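You operate a simulated robot arm through the tools that you are given. There is no shell and no other tool.

You run a simulated robot arm. Do the job below in one go: nothing can be reset, and whatever is moved stays where it is left.

## Task
Shut the air off, vent the line, tighten the foaming union and put the air back on.
Fine: the vent is shut first; the air gauge stands at 2.0 bar.

It is judged by the outcome, as a careful person would: the job done as asked, and still so three seconds after it is handed in. It fails if anything else is knocked over, pushed out of place, dropped, spilled or broken.

## Robot
A 7-joint arm with a two-finger parallel gripper, fixed in place. Base frame: the origin is on the floor under the middle of its stand, x ahead of it, y to its left, z up; the work surface is at about z = 0.88. Units: m, degrees, N and s.
With the tool pointing down near the work surface it reaches from about 0.38 to 0.8 m from the base axis. Its first joint turns from -143.0 to 143.0 degrees. Payload 3 kg.
Tool frame: the origin (TCP) lies between the finger pads and is the grasp point; the fingertips stand 0.03 m ahead of it; z points along the fingers, y is the line along which they close. Largest opening 0.11 m; finger width 0.02, thickness 0.01; the body of the gripper, 0.048 by 0.112 m, starts 0.055 m behind the TCP.
Orientation is told as [roll, pitch, yaw] about the base's x, y, z axes, in that order, counted from this pose: with the fingers straight down and closing along the base's y, the tool's x points along the base's -x, its y along +y and its z along -z.

## Interface
- The arm moves only by the tool nudge_tool. Its argument "moves" is a list of rows, each an object of numbers (a shift or turn left out is 0, a gripper value left out holds the last): "tx", "ty", "tz": the shift along the tool's x, y, z in m; "ax", "ay", "az": the turn, a rotation vector about the tool's x, y, z in degrees; "grip": the finger opening in m, from 0 to 0.11. In form: [{"tx": .., "ty": .., "tz": .., "ax": .., "ay": .., "az": .., "grip": ..}, ...]. A call has 1 to 20 rows; each row shifts and turns the commanded pose from where the row before left it, along the tool's axes as they then stand. A row lasts 0.2 s, in which the tool goes at most 0.05 m and 8.6 degrees; a call with a longer step from one row to the next is refused whole, and so is a gripper value outside its range. Where a pose cannot be reached the arm comes as near as it can. A force on the tool above 40 N (or 10 N above the force at the start of the call, whichever is more), or a blocked arm, ends the call early, and 0.2 s more pass. The fingers move at their own pace (about 0.153 m/s each) and stop on an object; they squeeze with about 43 N. The grip force told is the motor's: it shows also when the fingers shut on nothing. Time passes only in rows, and 0.2 s behind the last, so rows that do not move let the fingers close. The reply holds the time, the measured pose of the TCP, the force on the tool along the base axes, the opening and the grip force, in the units named above and with some noise, with the torque about the TCP (base axes, N m) and any sound that the robot's microphone picked up.
- Cameras (640 x 400 px; columns grow to the right, rows downward): "scene" is fixed at [0.402, -0.6491, 1.6356]; the picture's right is [0.76, -0.65, 0.00], its down [-0.45, -0.52, -0.72] and it looks along [0.47, 0.55, -0.69] (base axes); focal length 360 px, centre (320, 200). "wrist" rides on the gripper at [0.072, 0.017, -0.103] in the tool frame; the picture's right is [-0.23, 0.97, 0.00], its down [-0.76, -0.18, -0.62] and it looks along [-0.61, -0.14, 0.78] (tool axes); focal length 222 px, centre (320, 200). There is no depth. A picture from a camera that has moved, and an enlarged one, comes with that camera's place and axes in the base frame and with its lens.
- snapshot(camera): a new picture of that camera. It takes no simulated time.
- lift_body(by): moves the trunk up (or, below 0, down) by that many m; the arm rides with it, the base frame stays. It gives what a move gives, with no picture.
- inspect(camera, box): a new picture of the part [left, top, right, bottom] of that camera's present view, enlarged. It takes no simulated time.
- job_done(): hands the job in; it is judged then, once.

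Places have to be worked out from the pictures, the camera data and where the tool is seen. Open the gripper and draw the arm clear of the work before you hand the job in, unless the task says otherwise.

The tools are called after ">>>" by a JSON object that holds its "api" and its "payload". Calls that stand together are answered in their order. nudge_tool: Moves the arm, as the interface text tells. Its arguments: {"type":"object","properties":{"moves":{"type":"array","items":{"type":"object","properties":{"tx":{"type":"number"},"ty":{"type":"number"},"tz":{"type":"number"},"ax":{"type":"number"},"ay":{"type":"number"},"az":{"type":"number"},"grip":{"type":"number"}}}}},"required":["moves"]} The other tools are called the same way: lift_body (by) moves the trunk up or down; snapshot (camera) takes a picture; inspect (camera, box) takes an enlarged picture of a part of a camera's view; job_done () hands the job in.

At the start:

```text
time: 0.0
tcp_pos: [0.5138, 0.0662, 1.1849]
tcp_rot: [-0.1, 0.0, 0.1]
ft_force: [0.2, -0.8, 0.4]
torque: [0.0, 0.03, -0.03]
grip_width: 0.11
grasp_force: 0.1
trunk travel left (down, up): [-0.4, 0.09]
```

scene: 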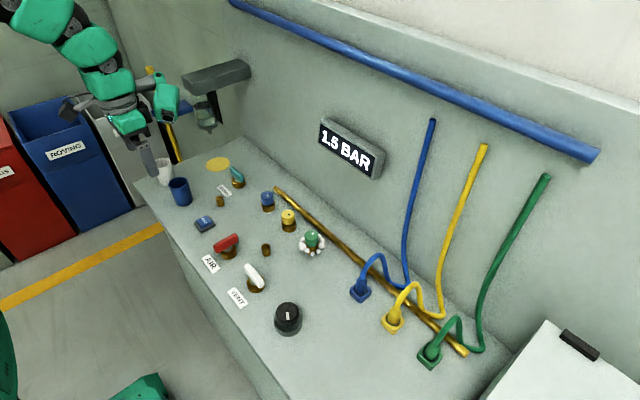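
wrist: 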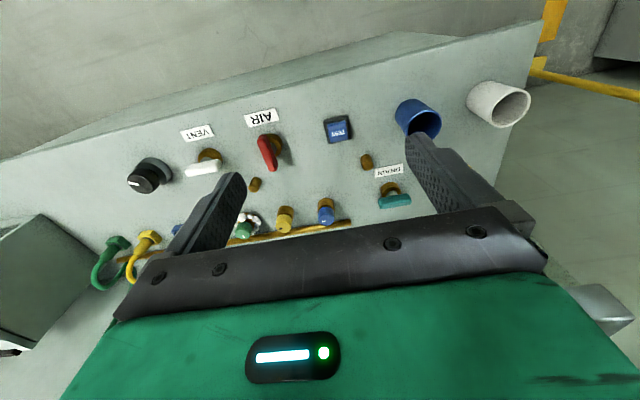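

I start by looking closely at the bench: the gauge reads 1.5 bar, and the green union seems to be foaming. I enlarge the work area in both cameras before moving.

>>> {"api": "inspect", "payload": {"camera": "scene", "box": [180, 140, 340, 240]}}

>>> {"api": "inspect", "payload": {"camera": "scene", "box": [180, 220, 340, 340]}}

>>> {"api": "inspect", "payload": {"camera": "scene", "box": [320, 220, 500, 380]}}

>>> {"api": "inspect", "payload": {"camera": "wrist", "box": [100, 80, 420, 280]}}

```text
4.00 times, centred on (260, 190) of scene
camera zoom: at [0.402, -0.6491, 1.6356], right [0.76, -0.65, 0.0], down [-0.45, -0.52, -0.72], along [0.47, 0.55, -0.69], focal length 1438 px, centre (560, 240)
```

zoom: 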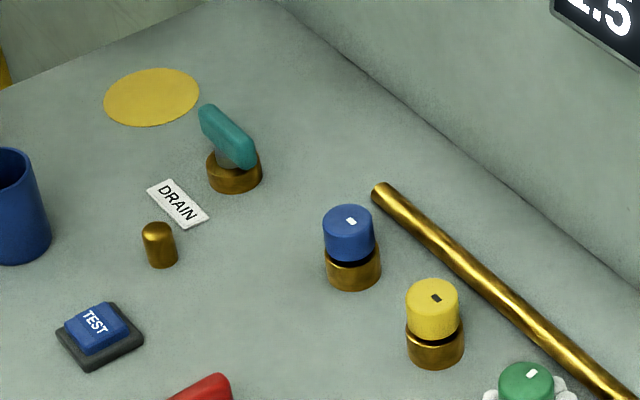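

```text
3.33 times, centred on (260, 280) of scene
camera zoom: at [0.402, -0.6491, 1.6356], right [0.76, -0.65, 0.0], down [-0.45, -0.52, -0.72], along [0.47, 0.55, -0.69], focal length 1199 px, centre (520, -67)
```

zoom: 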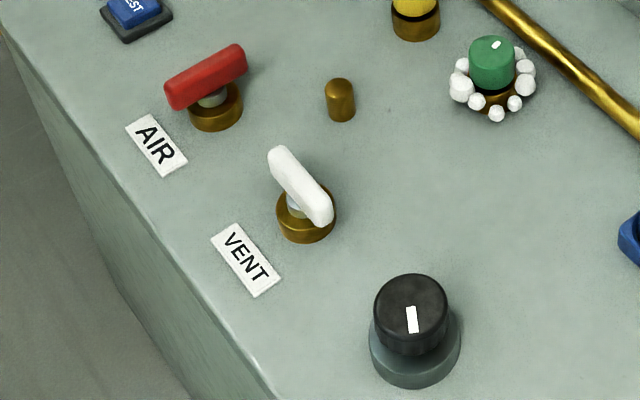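

```text
2.50 times, centred on (410, 300) of scene
camera zoom: at [0.402, -0.6491, 1.6356], right [0.76, -0.65, 0.0], down [-0.45, -0.52, -0.72], along [0.47, 0.55, -0.69], focal length 899 px, centre (95, -50)
```

zoom: 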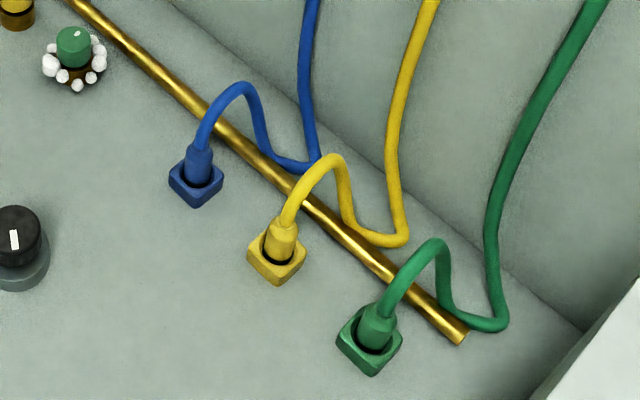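

```text
2.00 times, centred on (260, 180) of wrist
camera zoom: at [0.4423, 0.0835, 1.2887], right [0.23, 0.97, 0.0], down [0.76, -0.18, 0.62], along [0.61, -0.14, -0.78], focal length 444 px, centre (440, 240)
```

zoom: 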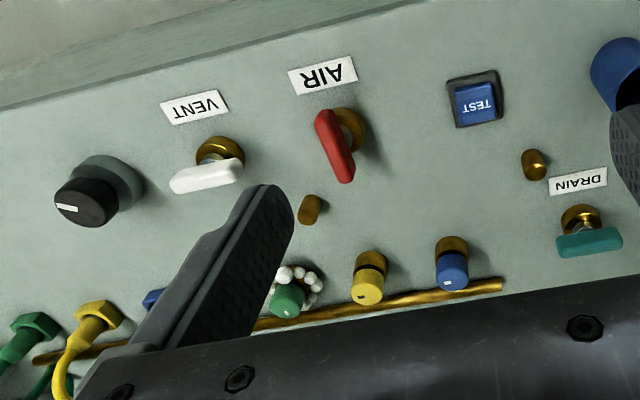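

The gauge reads 1.5 bar, foam sits around the green union, and the red AIR lever lies along x (open) while the VENT and DRAIN levers lie along y (shut). By triangulation the AIR handle is at about (0.60, -0.049, 0.93), VENT at (0.60, -0.177), the regulator at (0.60, -0.305) and the green union at (0.775, -0.178). I move to above the AIR lever with the gripper part-closed.

>>> {"api": "nudge_tool", "payload": {"moves": [{"tx": -0.01437, "ty": -0.0192, "tz": 0.0258, "grip": 0.06}, {"tx": -0.01437, "ty": -0.0192, "tz": 0.0258}, {"tx": -0.01437, "ty": -0.0192, "tz": 0.0258}, {"tx": -0.01437, "ty": -0.0192, "tz": 0.0258}, {"tx": -0.01437, "ty": -0.0192, "tz": 0.0258}, {"tx": -0.01437, "ty": -0.0192, "tz": 0.0258}, {}]}}

>>> {"api": "snapshot", "payload": {"camera": "wrist"}}

>>> {"api": "snapshot", "payload": {"camera": "scene"}}

```text
time: 1.6
tcp_pos: [0.6014, -0.0493, 1.0311]
tcp_rot: [0.0, 0.1, -0.1]
ft_force: [-0.1, 0.3, -0.4]
torque: [0.05, -0.04, 0.02]
grip_width: 0.06
grasp_force: 0.0
trunk travel left (down, up): [-0.4, 0.09]
```

```text
taken
camera wrist: at [0.5294, -0.0321, 1.1341], right [0.23, 0.97, 0.0], down [0.76, -0.18, 0.62], along [0.61, -0.14, -0.78], focal length 222 px, centre (320, 200)
```

wrist: 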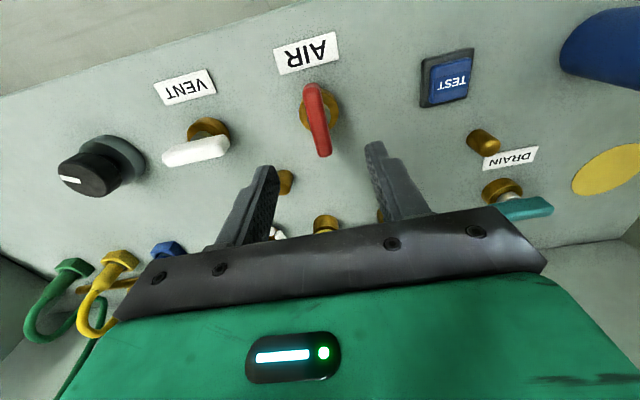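

```text
taken
```

scene: 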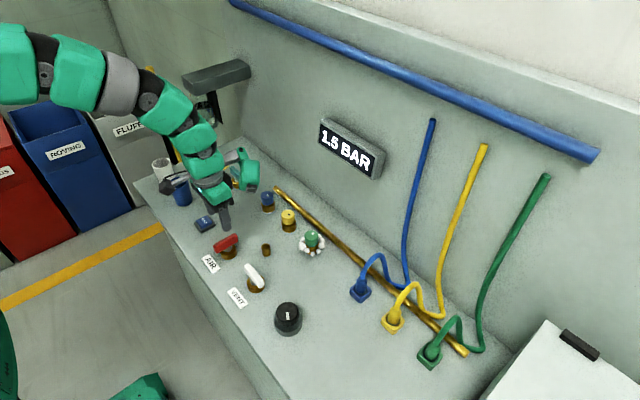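

The handle re-triangulates to (0.600, -0.050) and is skewed about 5° from x. I zoom in to judge its heights before descending.

>>> {"api": "inspect", "payload": {"camera": "wrist", "box": [240, 60, 400, 180]}}

>>> {"api": "inspect", "payload": {"camera": "scene", "box": [190, 220, 270, 280]}}

```text
3.33 times, centred on (320, 120) of wrist
camera zoom: at [0.5294, -0.0321, 1.1341], right [0.23, 0.97, 0.0], down [0.76, -0.18, 0.62], along [0.61, -0.14, -0.78], focal length 740 px, centre (320, 467)
```

zoom: 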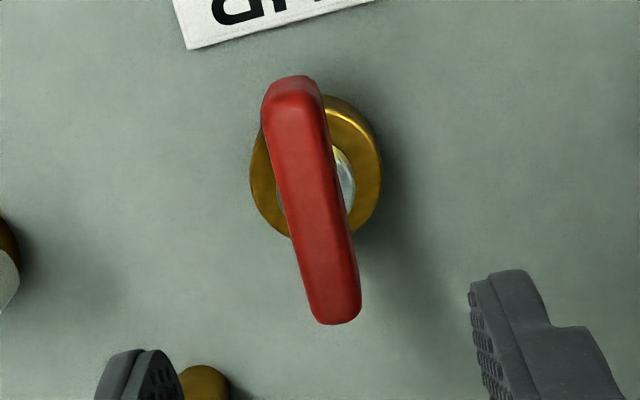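

```text
6.67 times, centred on (230, 250) of scene
camera zoom: at [0.402, -0.6491, 1.6356], right [0.76, -0.65, 0.0], down [-0.45, -0.52, -0.72], along [0.47, 0.55, -0.69], focal length 2397 px, centre (920, -133)
```

zoom: 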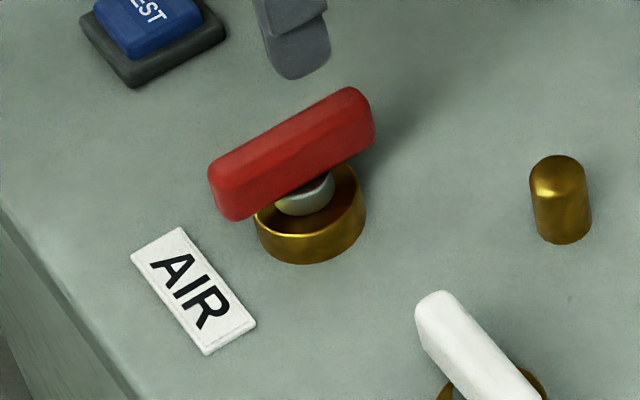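

The handle is aligned with x within about 2°, centre (0.598, -0.049), top about 0.935, above a base disc about 0.90 high. I descend to TCP z ≈ 0.938 and close on it.

>>> {"api": "nudge_tool", "payload": {"moves": [{"tx": 0.003, "ty": 0.0005, "tz": 0.031}, {"tz": 0.031}, {"tz": 0.031}, {"grip": 0.0}, {"grip": 0.0}, {"grip": 0.0}]}}

>>> {"api": "inspect", "payload": {"camera": "scene", "box": [180, 200, 280, 280]}}

```text
time: 3.0
tcp_pos: [0.5973, -0.0508, 0.9357]
tcp_rot: [0.0, 0.0, -0.1]
ft_force: [0.8, -28.2, -17.6]
torque: [-0.46, -1.28, -0.03]
grip_width: 0.0161
grasp_force: 45.1
trunk travel left (down, up): [-0.4, 0.09]
```

```text
5.00 times, centred on (230, 240) of scene
camera zoom: at [0.402, -0.6491, 1.6356], right [0.76, -0.65, 0.0], down [-0.45, -0.52, -0.72], along [0.47, 0.55, -0.69], focal length 1798 px, centre (770, 0)
```

zoom: 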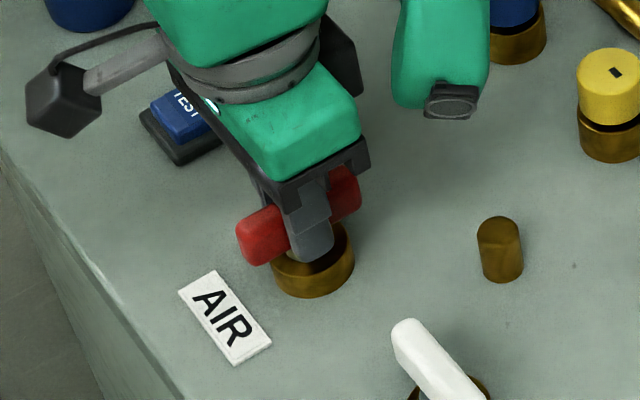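

The handle is held (16 mm wide) but there is about 28 N of side load toward -y, so the handle sits a couple of millimetres to -y of my commanded pose. I ease the command that way and re-read.

>>> {"api": "nudge_tool", "payload": {"moves": [{"ty": -0.001, "tz": 0.0005}, {"ty": -0.001, "tz": 0.0005}, {}]}}

```text
time: 3.8
tcp_pos: [0.5979, -0.0494, 0.9362]
tcp_rot: [0.1, 0.1, -0.1]
ft_force: [5.5, -8.9, -6.3]
torque: [-0.18, 1.27, 0.01]
grip_width: 0.0161
grasp_force: 45.1
trunk travel left (down, up): [-0.4, 0.09]
```

Side load is down to about 9 N. I try a gentle clockwise turn (as seen from above) and watch the torque for a stop.

>>> {"api": "nudge_tool", "payload": {"moves": [{"az": 3}, {"az": 3}, {"az": 3}, {}]}}

>>> {"api": "inspect", "payload": {"camera": "scene", "box": [180, 200, 280, 280]}}

```text
time: 4.8
tcp_pos: [0.5985, -0.0503, 0.9359]
tcp_rot: [0.1, 0.0, -9.0]
ft_force: [7.7, -1.6, -0.6]
torque: [0.21, 0.32, 0.02]
grip_width: 0.0159
grasp_force: 45.4
trunk travel left (down, up): [-0.4, 0.09]
```

```text
5.00 times, centred on (230, 240) of scene
camera zoom: at [0.402, -0.6491, 1.6356], right [0.76, -0.65, 0.0], down [-0.45, -0.52, -0.72], along [0.47, 0.55, -0.69], focal length 1798 px, centre (770, 0)
```

zoom: 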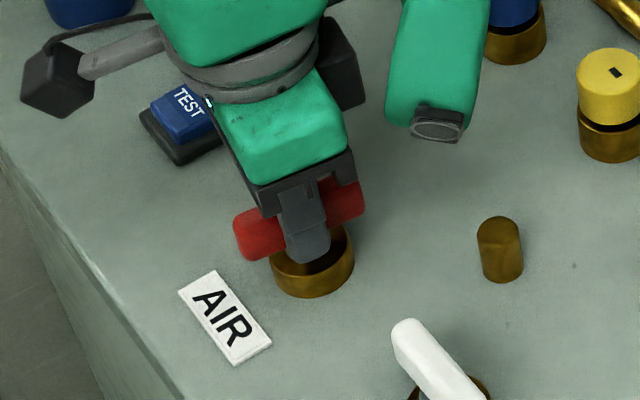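

It turns freely (yaw torque ≈ 0.02 N m). I go on clockwise another 40° and check.

>>> {"api": "nudge_tool", "payload": {"moves": [{"az": 4}, {"az": 4}, {"az": 4}, {"az": 4}, {"az": 4}, {"az": 4}, {"az": 4}, {"az": 4}, {"az": 4}, {"az": 4}, {}]}}

>>> {"api": "snapshot", "payload": {"camera": "scene"}}

```text
time: 7.2
tcp_pos: [0.599, -0.0481, 0.9365]
tcp_rot: [-0.1, -0.1, -49.0]
ft_force: [18.3, 22.2, -6.3]
torque: [1.29, 0.41, 0.03]
grip_width: 0.016
grasp_force: 44.9
trunk travel left (down, up): [-0.4, 0.09]
```

```text
taken
```

scene: 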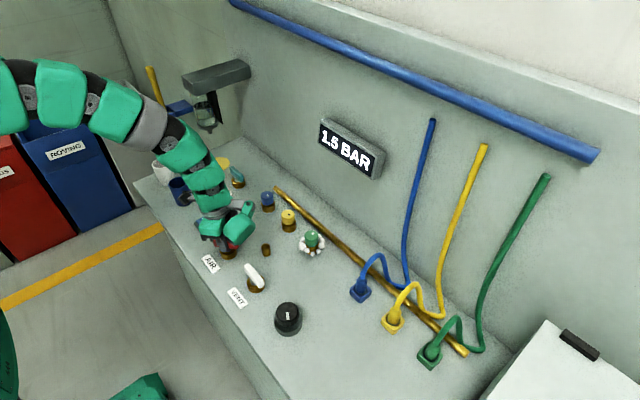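

Still turning freely, but a side load of about 29 N has built up along the closing direction, so I shift 2 mm along tool +y and carry on turning to about 89°.

>>> {"api": "nudge_tool", "payload": {"moves": [{"ty": 0.001}, {"ty": 0.001}, {"az": 4}, {"az": 4}, {"az": 4}, {"az": 4}, {"az": 4}, {"az": 4}, {"az": 4}, {}]}}

```text
time: 9.4
tcp_pos: [0.5987, -0.0484, 0.9366]
tcp_rot: [-0.1, 0.0, -77.1]
ft_force: [8.9, 16.7, -10.3]
torque: [0.37, -0.43, -0.03]
grip_width: 0.0158
grasp_force: 44.8
trunk travel left (down, up): [-0.4, 0.09]
```

Load is acceptable; I finish the quarter turn in small steps with a small correction.

>>> {"api": "nudge_tool", "payload": {"moves": [{"tx": 0.001, "ty": 0.0005}, {"az": 3}, {"az": 3}, {"az": 3}, {"az": 3}, {}]}}

>>> {"api": "snapshot", "payload": {"camera": "scene"}}

>>> {"api": "inspect", "payload": {"camera": "scene", "box": [180, 200, 280, 280]}}

```text
time: 10.8
tcp_pos: [0.6007, -0.0473, 0.9375]
tcp_rot: [-0.1, -0.1, -89.2]
ft_force: [12.6, -4.2, -9.2]
torque: [-1.02, -0.43, -0.02]
grip_width: 0.0159
grasp_force: 45.1
trunk travel left (down, up): [-0.4, 0.09]
```

```text
taken
```

scene: 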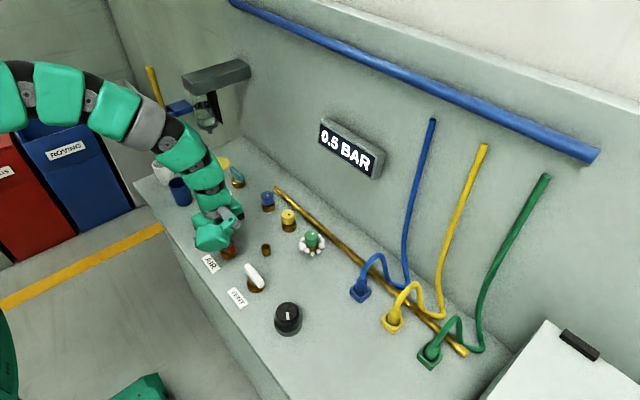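

```text
5.00 times, centred on (230, 240) of scene
camera zoom: at [0.402, -0.6491, 1.6356], right [0.76, -0.65, 0.0], down [-0.45, -0.52, -0.72], along [0.47, 0.55, -0.69], focal length 1798 px, centre (770, 0)
```

zoom: 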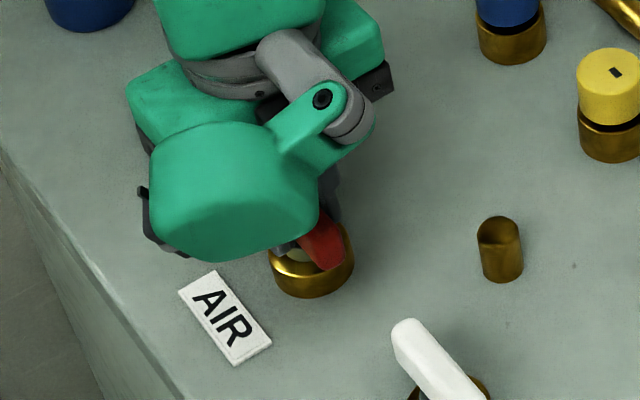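

The gauge has fallen to 0.5 bar, so the air is shut. I add a last degree, release the handle and rise straight up.

>>> {"api": "nudge_tool", "payload": {"moves": [{"az": 1}, {}, {"grip": 0.05}, {"grip": 0.05}, {"tz": -0.03}, {"tz": -0.03}, {"tz": -0.03}, {}]}}

>>> {"api": "snapshot", "payload": {"camera": "scene"}}

>>> {"api": "snapshot", "payload": {"camera": "wrist"}}

```text
time: 12.6
tcp_pos: [0.5989, -0.0489, 1.0295]
tcp_rot: [-0.2, 0.0, -90.0]
ft_force: [0.1, -0.7, 0.4]
torque: [-0.02, -0.04, -0.01]
grip_width: 0.05
grasp_force: 0.1
trunk travel left (down, up): [-0.4, 0.09]
```

```text
taken
```

scene: 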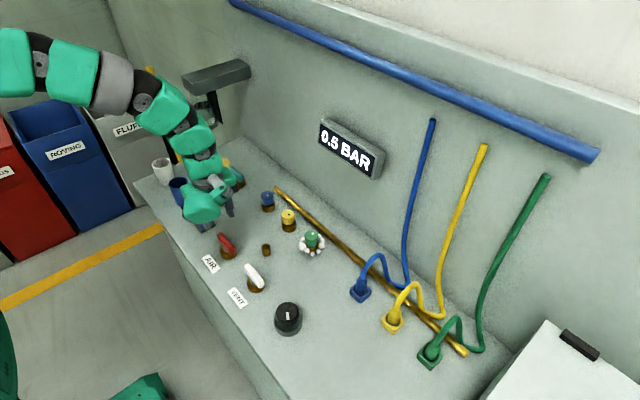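

```text
taken
camera wrist: at [0.6175, 0.0241, 1.131], right [0.97, -0.23, 0.0], down [-0.18, -0.76, 0.62], along [-0.14, -0.61, -0.78], focal length 222 px, centre (320, 200)
```

wrist: 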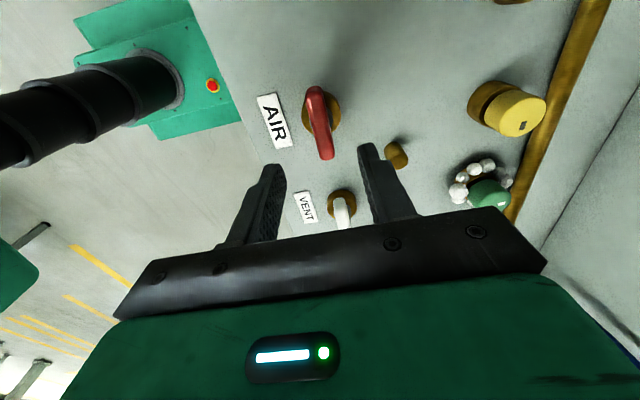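

AIR lever now lies along y and the gauge holds a residual 0.5 bar. I move sideways to above the VENT lever, with the fingers already closing along x, which suits its y-aligned handle.

>>> {"api": "nudge_tool", "payload": {"moves": [{"tx": -0.032}, {"tx": -0.032}, {"tx": -0.032}, {"tx": -0.032}, {}]}}

>>> {"api": "inspect", "payload": {"camera": "wrist", "box": [240, 60, 400, 180]}}

>>> {"api": "inspect", "payload": {"camera": "scene", "box": [200, 220, 320, 310]}}

```text
time: 13.8
tcp_pos: [0.5983, -0.1768, 1.027]
tcp_rot: [0.0, 0.0, -89.9]
ft_force: [1.3, 0.7, 0.2]
torque: [0.0, -0.03, 0.0]
grip_width: 0.0504
grasp_force: 0.1
trunk travel left (down, up): [-0.4, 0.09]
```

```text
3.33 times, centred on (320, 120) of wrist
camera zoom: at [0.6168, -0.1048, 1.1302], right [0.97, -0.23, 0.0], down [-0.18, -0.76, 0.62], along [-0.14, -0.61, -0.78], focal length 740 px, centre (320, 467)
```

zoom: 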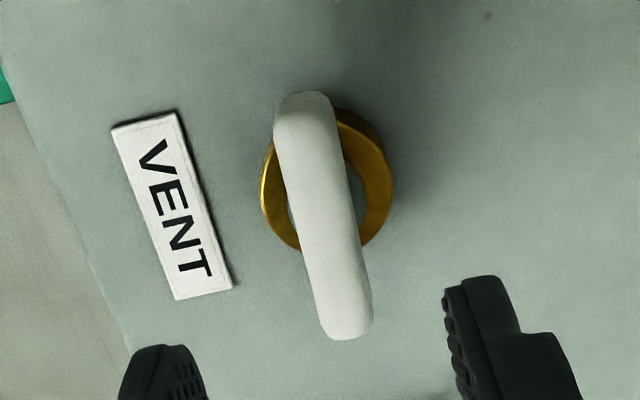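

```text
4.44 times, centred on (260, 265) of scene
camera zoom: at [0.402, -0.6491, 1.6356], right [0.76, -0.65, 0.0], down [-0.45, -0.52, -0.72], along [0.47, 0.55, -0.69], focal length 1598 px, centre (587, -89)
```

zoom: 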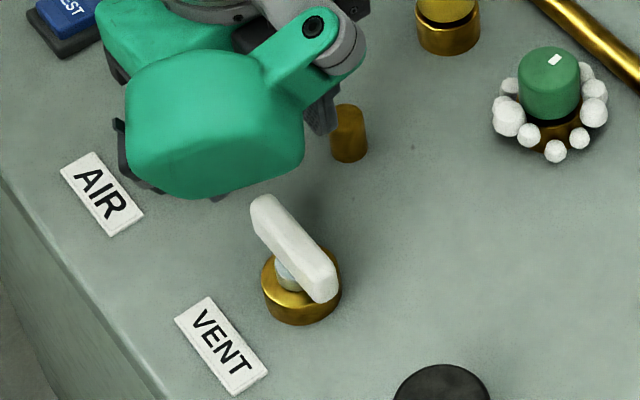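

VENT handle centre works out to (0.602, -0.177), along y. I shift 3.5 mm toward +x, descend to z ≈ 0.936 and close on it.

>>> {"api": "nudge_tool", "payload": {"moves": [{"ty": 0.0035, "tz": 0.03}, {"tz": 0.03}, {"tz": 0.03}, {}, {"grip": 0.0}, {"grip": 0.0}, {"grip": 0.0}]}}

```text
time: 15.4
tcp_pos: [0.6013, -0.1754, 0.9368]
tcp_rot: [-0.1, 0.0, -90.1]
ft_force: [-20.6, 0.6, -10.5]
torque: [-0.63, -0.5, -0.01]
grip_width: 0.0158
grasp_force: 44.9
trunk travel left (down, up): [-0.4, 0.09]
```

Grasped; the load says the handle is about 1.5 mm toward -x. I relieve that and try a gentle counter-clockwise turn (opening, mirroring AIR's clockwise closing).

>>> {"api": "nudge_tool", "payload": {"moves": [{"ty": -0.0015}, {}, {"az": -3}, {"az": -3}, {"az": -3}, {}]}}

>>> {"api": "inspect", "payload": {"camera": "scene", "box": [200, 220, 320, 310]}}

```text
time: 16.8
tcp_pos: [0.5993, -0.1761, 0.9352]
tcp_rot: [-0.2, 0.1, -80.9]
ft_force: [-27.3, 8.4, -28.9]
torque: [0.13, -0.59, -0.16]
grip_width: 0.0158
grasp_force: 45.3
trunk travel left (down, up): [-0.4, 0.09]
```

```text
4.44 times, centred on (260, 265) of scene
camera zoom: at [0.402, -0.6491, 1.6356], right [0.76, -0.65, 0.0], down [-0.45, -0.52, -0.72], along [0.47, 0.55, -0.69], focal length 1598 px, centre (587, -89)
```

zoom: 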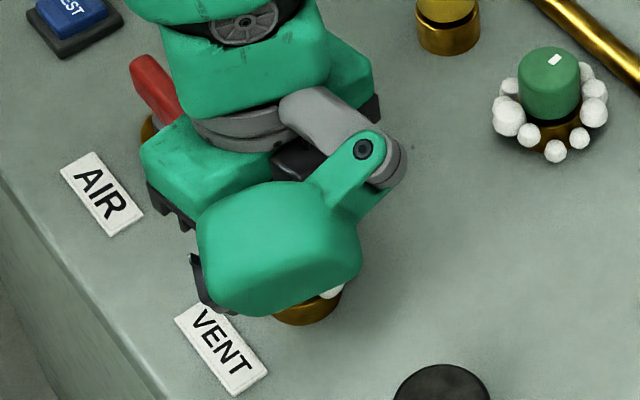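

Side and vertical loads grew (-27 N x, -29 N z) and there is a small yaw torque of -0.16. I check the handle in the wrist view and ease the loads before turning more.

>>> {"api": "nudge_tool", "payload": {"moves": [{"ty": -0.0015, "tz": 0.001}, {}]}}

>>> {"api": "snapshot", "payload": {"camera": "wrist"}}

>>> {"api": "snapshot", "payload": {"camera": "scene"}}

```text
time: 17.4
tcp_pos: [0.5997, -0.175, 0.9362]
tcp_rot: [0.0, 0.0, -81.0]
ft_force: [-19.2, 10.9, -20.3]
torque: [1.27, 0.39, -0.14]
grip_width: 0.0161
grasp_force: 45.0
trunk travel left (down, up): [-0.4, 0.09]
```

```text
taken
camera wrist: at [0.6056, -0.1011, 1.0394], right [1.0, -0.07, 0.0], down [-0.06, -0.78, 0.62], along [-0.05, -0.62, -0.78], focal length 222 px, centre (320, 200)
```

wrist: 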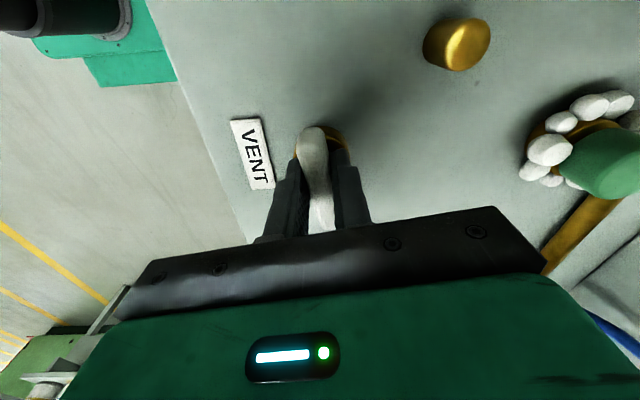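

```text
taken
```

scene: 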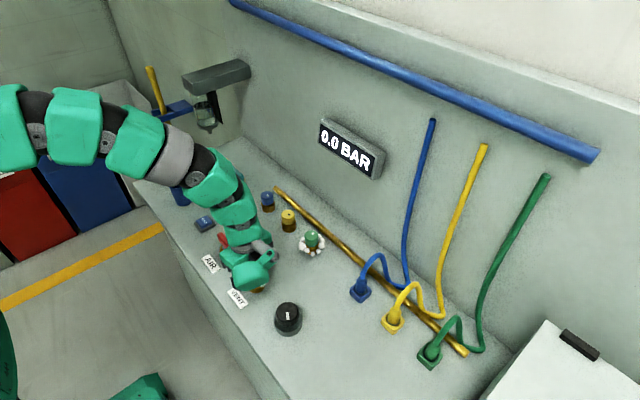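

The gauge now reads 0.0 bar. I need to see whether the handle really turned with the gripper, so I zoom the wrist view.

>>> {"api": "inspect", "payload": {"camera": "wrist", "box": [240, 100, 400, 240]}}

>>> {"api": "inspect", "payload": {"camera": "scene", "box": [210, 240, 300, 310]}}

```text
2.86 times, centred on (320, 170) of wrist
camera zoom: at [0.6056, -0.1011, 1.0394], right [1.0, -0.07, 0.0], down [-0.06, -0.78, 0.62], along [-0.05, -0.62, -0.78], focal length 635 px, centre (320, 286)
```

zoom: 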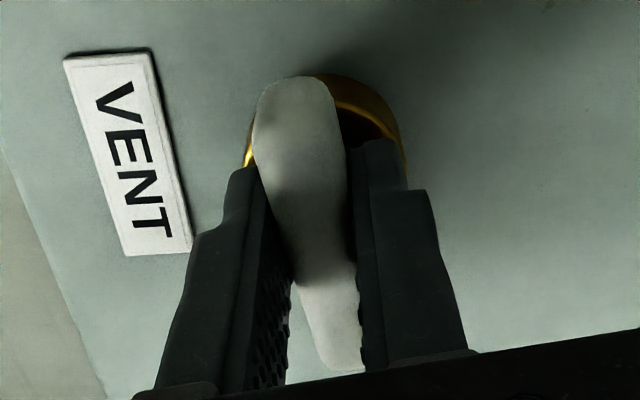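

```text
5.71 times, centred on (255, 275) of scene
camera zoom: at [0.402, -0.6491, 1.6356], right [0.76, -0.65, 0.0], down [-0.45, -0.52, -0.72], along [0.47, 0.55, -0.69], focal length 2055 px, centre (691, -229)
```

zoom: 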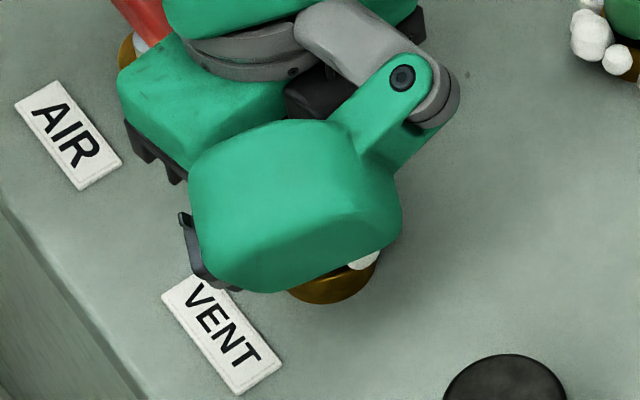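

The handle seems to have turned less than the gripper, so this is ambiguous. I turn just 4° more counter-clockwise to see whether the yaw torque climbs (a stop) or stays flat.

>>> {"api": "nudge_tool", "payload": {"moves": [{"az": -2}, {"az": -2}, {}]}}

>>> {"api": "inspect", "payload": {"camera": "wrist", "box": [240, 100, 400, 240]}}

```text
time: 18.2
tcp_pos: [0.5991, -0.1762, 0.9367]
tcp_rot: [0.0, 0.1, -77.0]
ft_force: [-18.8, 13.4, -15.1]
torque: [0.88, 0.44, -0.08]
grip_width: 0.0161
grasp_force: 44.6
trunk travel left (down, up): [-0.4, 0.09]
```

```text
2.86 times, centred on (320, 170) of wrist
camera zoom: at [0.6001, -0.101, 1.0394], right [1.0, 0.0, 0.0], down [0.0, -0.78, 0.62], along [0.0, -0.62, -0.78], focal length 635 px, centre (320, 286)
```

zoom: 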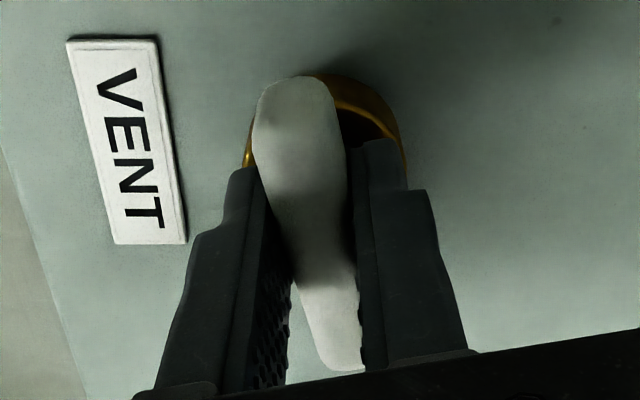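

The handle sits identically between the fingers in both views, so it is turning with the gripper, and the torque has dropped. I ease the load and carry on counter-clockwise.

>>> {"api": "nudge_tool", "payload": {"moves": [{"ty": -0.001, "tx": 0.001, "tz": 0.0005}, {"az": -4}, {"az": -4}, {"az": -4}, {"az": -4}, {"az": -4}, {"az": -4}, {"az": -4}, {"az": -4}, {}]}}

>>> {"api": "inspect", "payload": {"camera": "wrist", "box": [240, 100, 400, 240]}}

```text
time: 20.4
tcp_pos: [0.5971, -0.1764, 0.9375]
tcp_rot: [0.0, 0.0, -44.9]
ft_force: [-17.7, -12.2, -0.4]
torque: [-0.77, -0.16, -0.07]
grip_width: 0.0157
grasp_force: 45.2
trunk travel left (down, up): [-0.4, 0.09]
```

```text
2.86 times, centred on (320, 170) of wrist
camera zoom: at [0.5582, -0.1135, 1.0394], right [0.85, 0.53, 0.0], down [0.41, -0.66, 0.62], along [0.33, -0.53, -0.78], focal length 635 px, centre (320, 286)
```

zoom: 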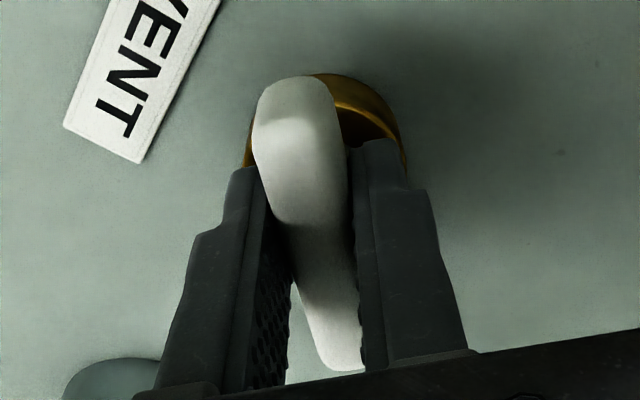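

The handle follows faithfully. I relieve the load again (along -tool y) and turn the remaining 45°.

>>> {"api": "nudge_tool", "payload": {"moves": [{"ty": -0.0012}, {"az": -4}, {"az": -4}, {"az": -4}, {"az": -4}, {"az": -4}, {"az": -4}, {"az": -4}, {"az": -4}, {"az": -4}, {"az": -4}, {"az": -4}, {}]}}

>>> {"api": "snapshot", "payload": {"camera": "scene"}}

>>> {"api": "inspect", "payload": {"camera": "wrist", "box": [240, 100, 400, 240]}}

```text
time: 22.3
tcp_pos: [0.5951, -0.1777, 0.9346]
tcp_rot: [0.0, 0.1, -15.5]
ft_force: [-10.6, -12.0, -2.1]
torque: [-0.03, 0.04, -0.07]
grip_width: 0.0163
grasp_force: 45.2
trunk travel left (down, up): [-0.4, 0.09]
stopped in row 9: the force on the tool passed its limit at 41 N (the readings are from after the stop); the commanded pose is now the measured one
```

```text
taken
```

scene: 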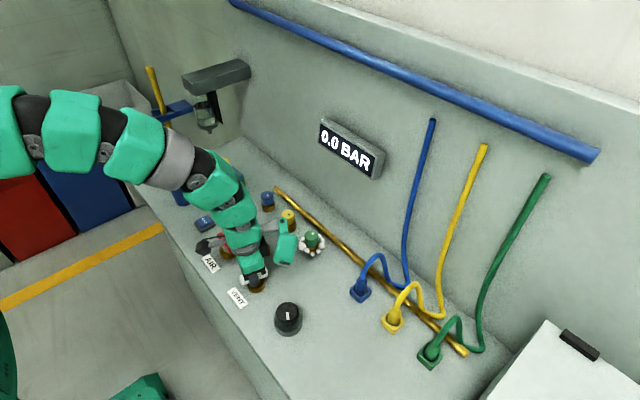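

```text
2.86 times, centred on (320, 170) of wrist
camera zoom: at [0.5312, -0.1432, 1.0396], right [0.48, 0.88, 0.0], down [0.69, -0.37, 0.62], along [0.55, -0.3, -0.78], focal length 635 px, centre (320, 286)
```

zoom: 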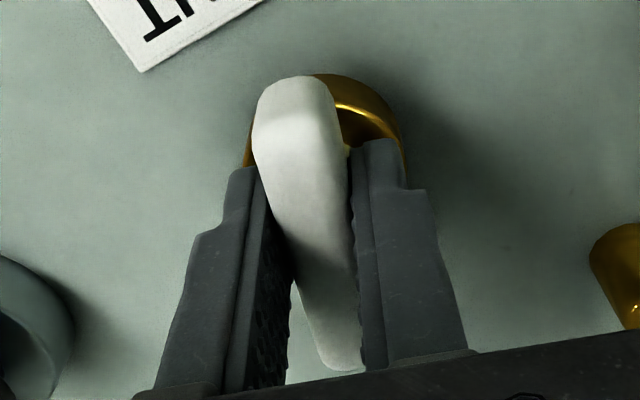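

The call stopped on side load, not on a yaw stop (torque -0.07); the data put the true axis about 5 mm from my TCP along tool x at (0.600, -0.179). I add a compensating shift with each turn step and finish the last 15°.

>>> {"api": "nudge_tool", "payload": {"moves": [{"ty": -0.0008}, {"az": -3, "ty": -0.0003}, {"az": -3, "ty": -0.0003}, {"az": -3, "ty": -0.0003}, {"az": -3, "ty": -0.0003}, {"az": -3, "ty": -0.0003}, {}]}}

>>> {"api": "inspect", "payload": {"camera": "wrist", "box": [240, 100, 400, 240]}}

```text
time: 23.9
tcp_pos: [0.5945, -0.1804, 0.9378]
tcp_rot: [-0.1, 0.1, -0.3]
ft_force: [-20.4, -14.7, -9.8]
torque: [-0.1, -0.77, -0.08]
grip_width: 0.016
grasp_force: 44.7
trunk travel left (down, up): [-0.4, 0.09]
```

```text
2.86 times, centred on (320, 170) of wrist
camera zoom: at [0.5239, -0.1628, 1.0395], right [0.23, 0.97, 0.0], down [0.76, -0.18, 0.62], along [0.6, -0.15, -0.78], focal length 635 px, centre (320, 286)
```

zoom: 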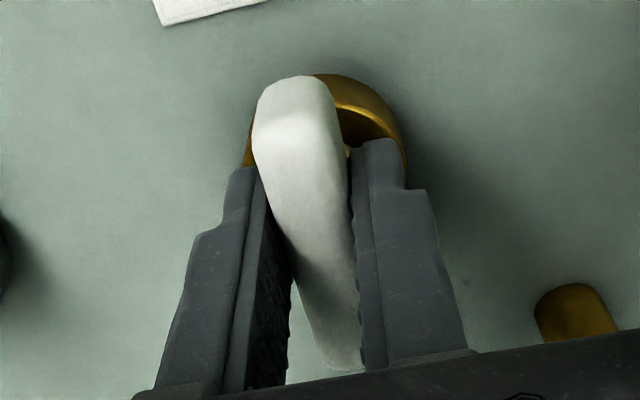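

The VENT lever is now along x, i.e. open, with the gauge at 0.0 bar. I relieve, release and rise, then look.

>>> {"api": "nudge_tool", "payload": {"moves": [{"ty": -0.001, "tx": 0.001}, {"grip": 0.05}, {"grip": 0.05}, {"tz": -0.03}, {"tz": -0.03}, {"tz": -0.04}, {}]}}

>>> {"api": "snapshot", "payload": {"camera": "scene"}}

>>> {"api": "snapshot", "payload": {"camera": "wrist"}}

```text
time: 25.5
tcp_pos: [0.5947, -0.1801, 1.0352]
tcp_rot: [0.0, 0.1, -0.4]
ft_force: [1.1, -0.8, 0.7]
torque: [0.02, -0.03, -0.01]
grip_width: 0.0502
grasp_force: 0.0
trunk travel left (down, up): [-0.4, 0.09]
```

```text
taken
```

scene: 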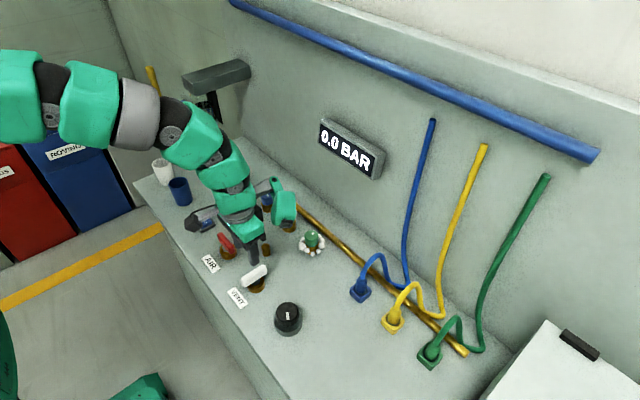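

```text
taken
camera wrist: at [0.5236, -0.1635, 1.1387], right [0.23, 0.97, 0.0], down [0.76, -0.18, 0.62], along [0.6, -0.15, -0.78], focal length 222 px, centre (320, 200)
```

wrist: 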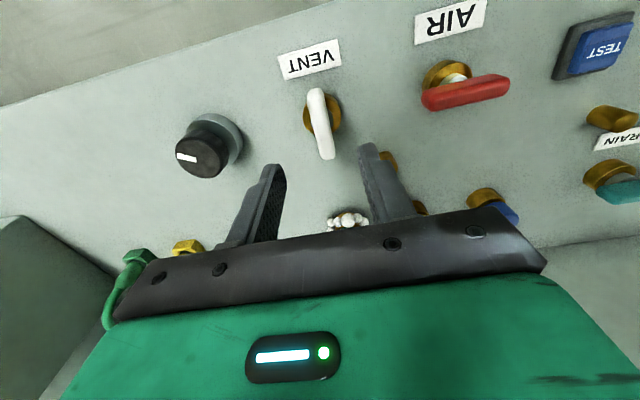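

Air is shut, vent open, line at 0.0 bar. Now I study the three unions' marks and heights closely before going to the green one.

>>> {"api": "inspect", "payload": {"camera": "scene", "box": [290, 220, 334, 260]}}

>>> {"api": "inspect", "payload": {"camera": "scene", "box": [250, 180, 310, 240]}}

>>> {"api": "inspect", "payload": {"camera": "wrist", "box": [290, 170, 530, 260]}}

```text
10.00 times, centred on (312, 240) of scene
camera zoom: at [0.402, -0.6491, 1.6356], right [0.76, -0.65, 0.0], down [-0.45, -0.52, -0.72], along [0.47, 0.55, -0.69], focal length 3596 px, centre (400, -200)
```

zoom: 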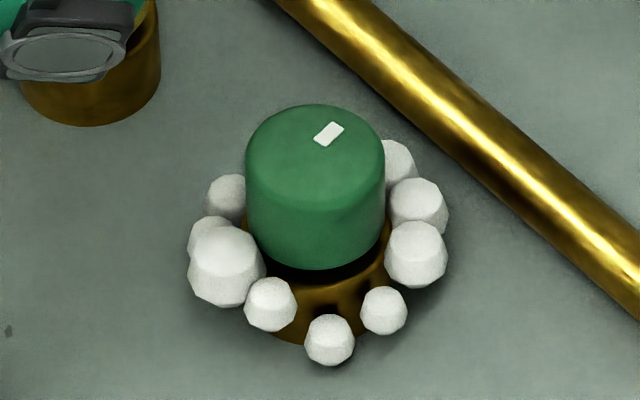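

```text
6.67 times, centred on (280, 210) of scene
camera zoom: at [0.402, -0.6491, 1.6356], right [0.76, -0.65, 0.0], down [-0.45, -0.52, -0.72], along [0.47, 0.55, -0.69], focal length 2397 px, centre (587, 133)
```

zoom: 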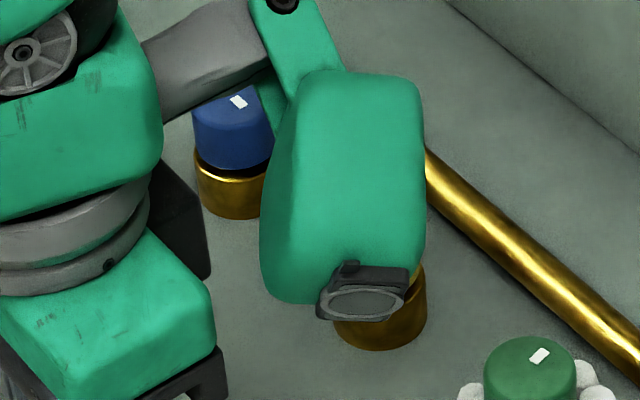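

```text
2.67 times, centred on (410, 215) of wrist
camera zoom: at [0.5236, -0.1635, 1.1387], right [0.23, 0.97, 0.0], down [0.76, -0.18, 0.62], along [0.6, -0.15, -0.78], focal length 592 px, centre (80, 160)
```

zoom: 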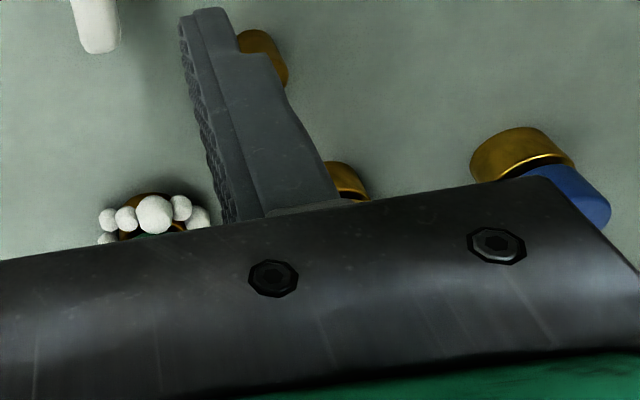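

The green cap is about 35 mm across, top at z ≈ 0.94, axis near (0.775, -0.178); foam beads sit low (top ≈ 0.905). To keep the gripper's side device away from the wall and gauge I will approach with yaw about -45° and turn clockwise from there.

>>> {"api": "nudge_tool", "payload": {"moves": [{"tx": -0.035, "tz": -0.01}, {"tx": -0.035, "tz": -0.01}, {"tx": -0.03}, {"az": 7.5}, {"az": 7.5}, {"az": 7.5}, {"az": 7.5}, {"az": 7.5}, {"az": 7.5}, {}]}}

>>> {"api": "snapshot", "payload": {"camera": "scene"}}

>>> {"api": "snapshot", "payload": {"camera": "wrist"}}

```text
time: 27.7
tcp_pos: [0.6952, -0.1813, 1.0573]
tcp_rot: [-0.1, 0.0, -45.6]
ft_force: [0.0, 0.5, 0.0]
torque: [-0.04, -0.01, -0.01]
grip_width: 0.0502
grasp_force: 0.0
trunk travel left (down, up): [-0.4, 0.09]
```

```text
taken
```

scene: 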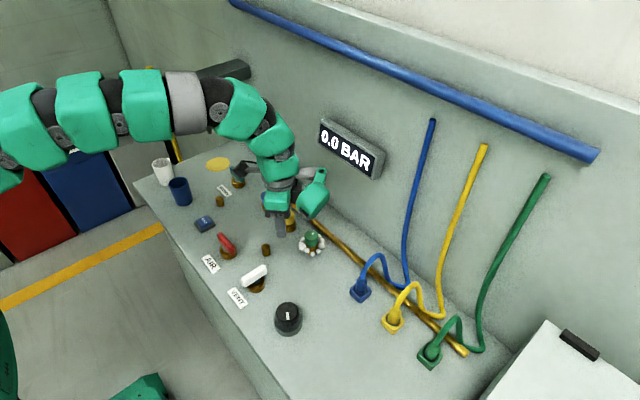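

```text
taken
camera wrist: at [0.6582, -0.1176, 1.1589], right [0.85, 0.52, 0.0], down [0.41, -0.67, 0.62], along [0.32, -0.53, -0.78], focal length 222 px, centre (320, 200)
```

wrist: 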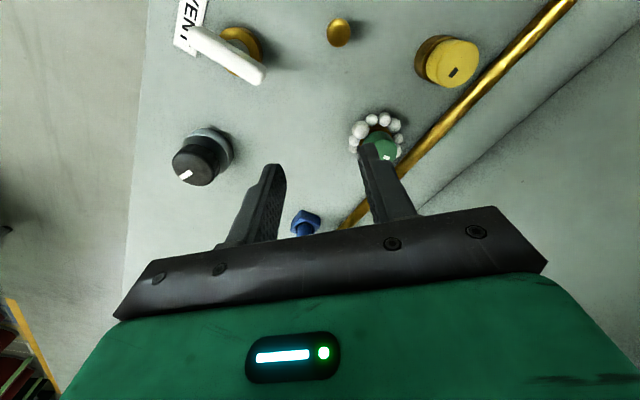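

The path is clear. I move on to above the green cap (target (0.774, -0.178)) at z ≈ 1.055 and look again.

>>> {"api": "nudge_tool", "payload": {"moves": [{"tx": -0.0177, "ty": 0.0195, "grip": 0.06}, {"tx": -0.0177, "ty": 0.0195}, {"tx": -0.0177, "ty": 0.0195}, {}]}}

>>> {"api": "snapshot", "payload": {"camera": "scene"}}

>>> {"api": "inspect", "payload": {"camera": "wrist", "box": [220, 60, 420, 220]}}

```text
time: 28.7
tcp_pos: [0.7662, -0.1781, 1.0553]
tcp_rot: [-0.1, 0.1, -45.4]
ft_force: [0.6, -0.5, -0.3]
torque: [-0.01, 0.03, 0.04]
grip_width: 0.06
grasp_force: 0.0
out of reach, approached as far as the arm can: row 3
trunk travel left (down, up): [-0.4, 0.09]
```

```text
taken
```

scene: 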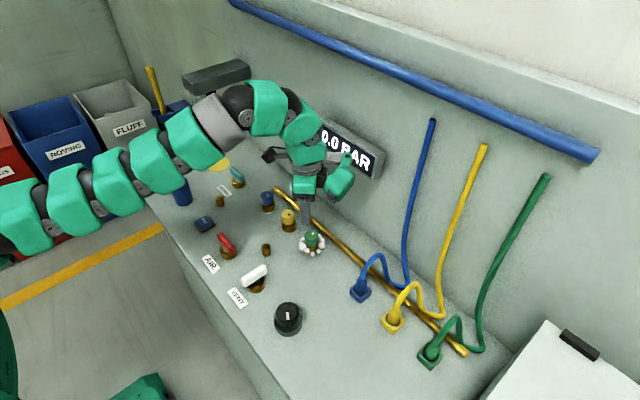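

```text
2.50 times, centred on (320, 140) of wrist
camera zoom: at [0.7291, -0.1147, 1.1583], right [0.85, 0.52, 0.0], down [0.41, -0.67, 0.62], along [0.32, -0.53, -0.78], focal length 555 px, centre (320, 350)
```

zoom: 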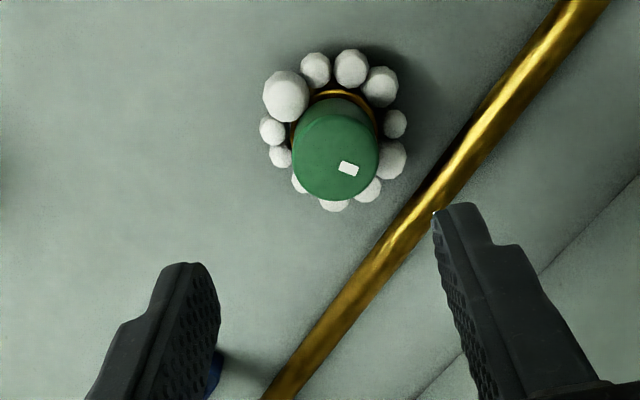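

The cap triangulates to (0.773, -0.177), top ≈ 0.94; the arm came up about 7 mm short at this height. Lowering should bring it within reach, so I go down 55 mm (tips still above the cap) and check.

>>> {"api": "nudge_tool", "payload": {"moves": [{"tz": 0.0275}, {"tz": 0.0275}, {}]}}

>>> {"api": "inspect", "payload": {"camera": "wrist", "box": [220, 60, 420, 220]}}

>>> {"api": "snapshot", "payload": {"camera": "scene"}}

```text
time: 29.5
tcp_pos: [0.7672, -0.1782, 1.0001]
tcp_rot: [-0.1, 0.1, -45.4]
ft_force: [-0.5, 0.0, -0.3]
torque: [0.01, 0.04, 0.01]
grip_width: 0.0602
grasp_force: 0.1
trunk travel left (down, up): [-0.4, 0.09]
```

```text
2.50 times, centred on (320, 140) of wrist
camera zoom: at [0.7292, -0.1142, 1.1035], right [0.85, 0.52, 0.0], down [0.41, -0.67, 0.62], along [0.32, -0.53, -0.78], focal length 555 px, centre (320, 350)
```

zoom: 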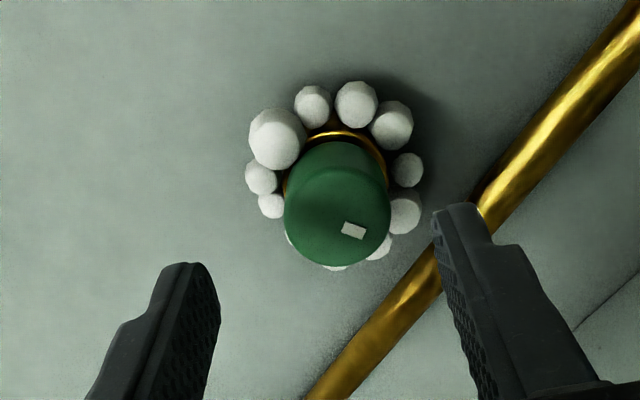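

```text
taken
```

scene: 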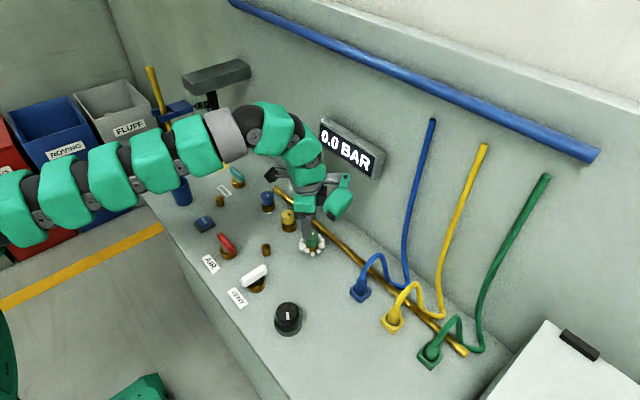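

Cap at about (0.773, -0.1765). I shift the last 6 mm and lower a little, checking reach before going around the cap.

>>> {"api": "nudge_tool", "payload": {"moves": [{"tx": -0.0028, "ty": 0.0049, "tz": 0.015}, {}]}}

>>> {"api": "inspect", "payload": {"camera": "wrist", "box": [220, 60, 420, 220]}}

```text
time: 30.1
tcp_pos: [0.7738, -0.1765, 0.9853]
tcp_rot: [-0.1, 0.0, -45.4]
ft_force: [0.0, 0.8, 0.2]
torque: [0.03, -0.01, 0.05]
grip_width: 0.06
grasp_force: 0.1
trunk travel left (down, up): [-0.4, 0.09]
```

```text
2.50 times, centred on (320, 140) of wrist
camera zoom: at [0.7346, -0.1131, 1.0886], right [0.85, 0.52, 0.0], down [0.41, -0.67, 0.62], along [0.32, -0.53, -0.78], focal length 555 px, centre (320, 350)
```

zoom: 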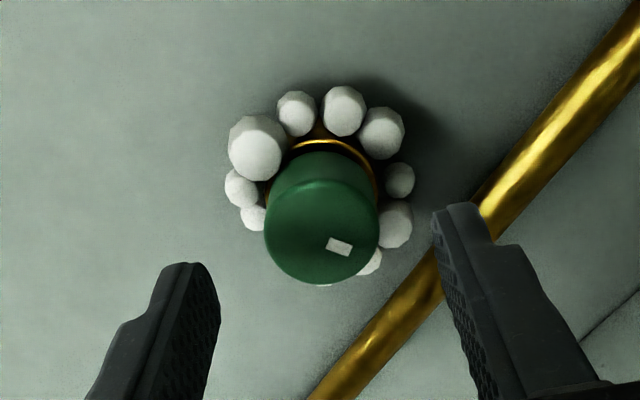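

Centred to within a millimetre. I descend to TCP z ≈ 0.948 (tips above the foam) and close on the cap.

>>> {"api": "nudge_tool", "payload": {"moves": [{"tx": -0.0008, "ty": 0.0, "tz": 0.0185}, {"tz": 0.0185}, {}, {"grip": 0.0}, {"grip": 0.0}, {"grip": 0.0}]}}

>>> {"api": "inspect", "payload": {"camera": "scene", "box": [270, 200, 350, 260]}}

>>> {"api": "snapshot", "payload": {"camera": "wrist"}}

```text
time: 31.5
tcp_pos: [0.773, -0.1774, 0.9481]
tcp_rot: [-0.2, 0.0, -45.4]
ft_force: [0.2, -0.1, 2.2]
torque: [0.03, -0.11, 0.04]
grip_width: 0.035
grasp_force: 45.0
trunk travel left (down, up): [-0.4, 0.09]
```

```text
6.67 times, centred on (310, 230) of scene
camera zoom: at [0.402, -0.6491, 1.6356], right [0.76, -0.65, 0.0], down [-0.45, -0.52, -0.72], along [0.47, 0.55, -0.69], focal length 2397 px, centre (387, 0)
```

zoom: 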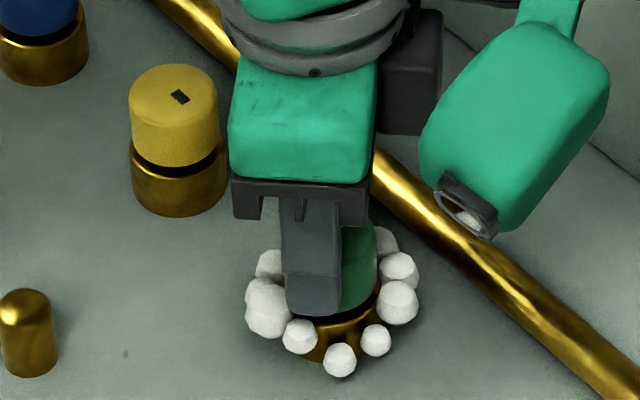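

```text
taken
camera wrist: at [0.7346, -0.114, 1.052], right [0.85, 0.52, 0.0], down [0.41, -0.67, 0.62], along [0.32, -0.53, -0.78], focal length 222 px, centre (320, 200)
```

wrist: 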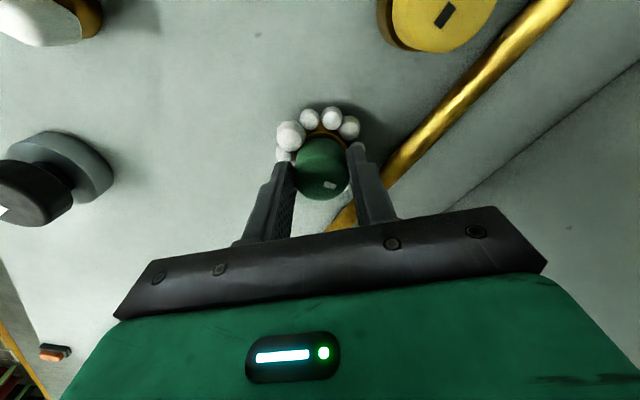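

Grip is clean: cap 35 mm wide, almost no side load. I turn clockwise in 4° steps, watching the yaw torque.

>>> {"api": "nudge_tool", "payload": {"moves": [{"az": 4}, {"az": 4}, {"az": 4}, {"az": 4}, {"az": 4}, {}]}}

>>> {"api": "inspect", "payload": {"camera": "wrist", "box": [250, 90, 390, 210]}}

```text
time: 32.9
tcp_pos: [0.7733, -0.1768, 0.9472]
tcp_rot: [0.0, 0.0, -65.4]
ft_force: [23.6, 5.1, 3.8]
torque: [0.17, -0.78, 0.06]
grip_width: 0.035
grasp_force: 45.5
trunk travel left (down, up): [-0.4, 0.09]
```

```text
3.33 times, centred on (320, 150) of wrist
camera zoom: at [0.7596, -0.1038, 1.052], right [0.98, 0.2, 0.0], down [0.16, -0.77, 0.62], along [0.12, -0.61, -0.78], focal length 740 px, centre (320, 367)
```

zoom: 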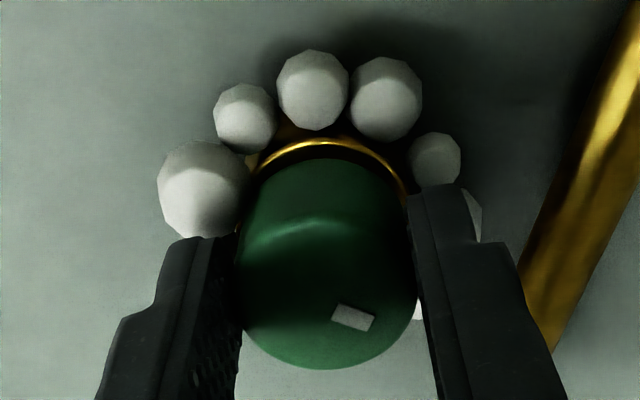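

The mark keeps its place between the fingers, so the cap is turning with me; torque is still low (0.06). I relieve the side load, and continue with the small offset compensation.

>>> {"api": "nudge_tool", "payload": {"moves": [{"ty": 0.0016}, {"az": 4, "ty": 0.00035}, {"az": 4, "ty": 0.00035}, {"az": 4, "ty": 0.00035}, {"az": 4, "ty": 0.00035}, {"az": 4, "ty": 0.00035}, {"az": 4, "ty": 0.00035}, {}]}}

>>> {"api": "inspect", "payload": {"camera": "wrist", "box": [250, 90, 390, 210]}}

```text
time: 34.7
tcp_pos: [0.7748, -0.1772, 0.9486]
tcp_rot: [-0.1, -0.1, -89.5]
ft_force: [10.7, 0.3, 6.8]
torque: [0.25, -0.4, 0.01]
grip_width: 0.0349
grasp_force: 45.1
trunk travel left (down, up): [-0.4, 0.09]
```

```text
3.33 times, centred on (320, 150) of wrist
camera zoom: at [0.7923, -0.1037, 1.0519], right [0.98, -0.22, 0.0], down [-0.17, -0.76, 0.62], along [-0.14, -0.61, -0.78], focal length 740 px, centre (320, 367)
```

zoom: 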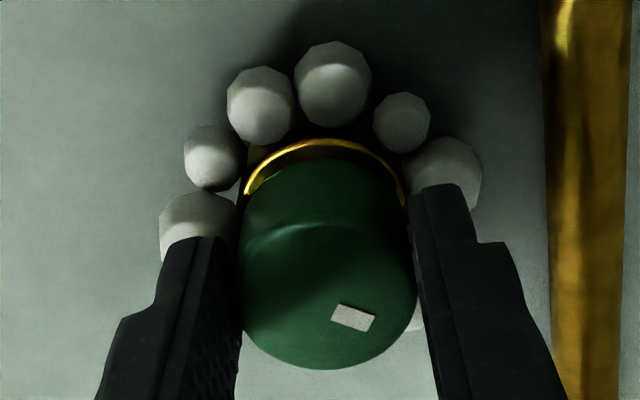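

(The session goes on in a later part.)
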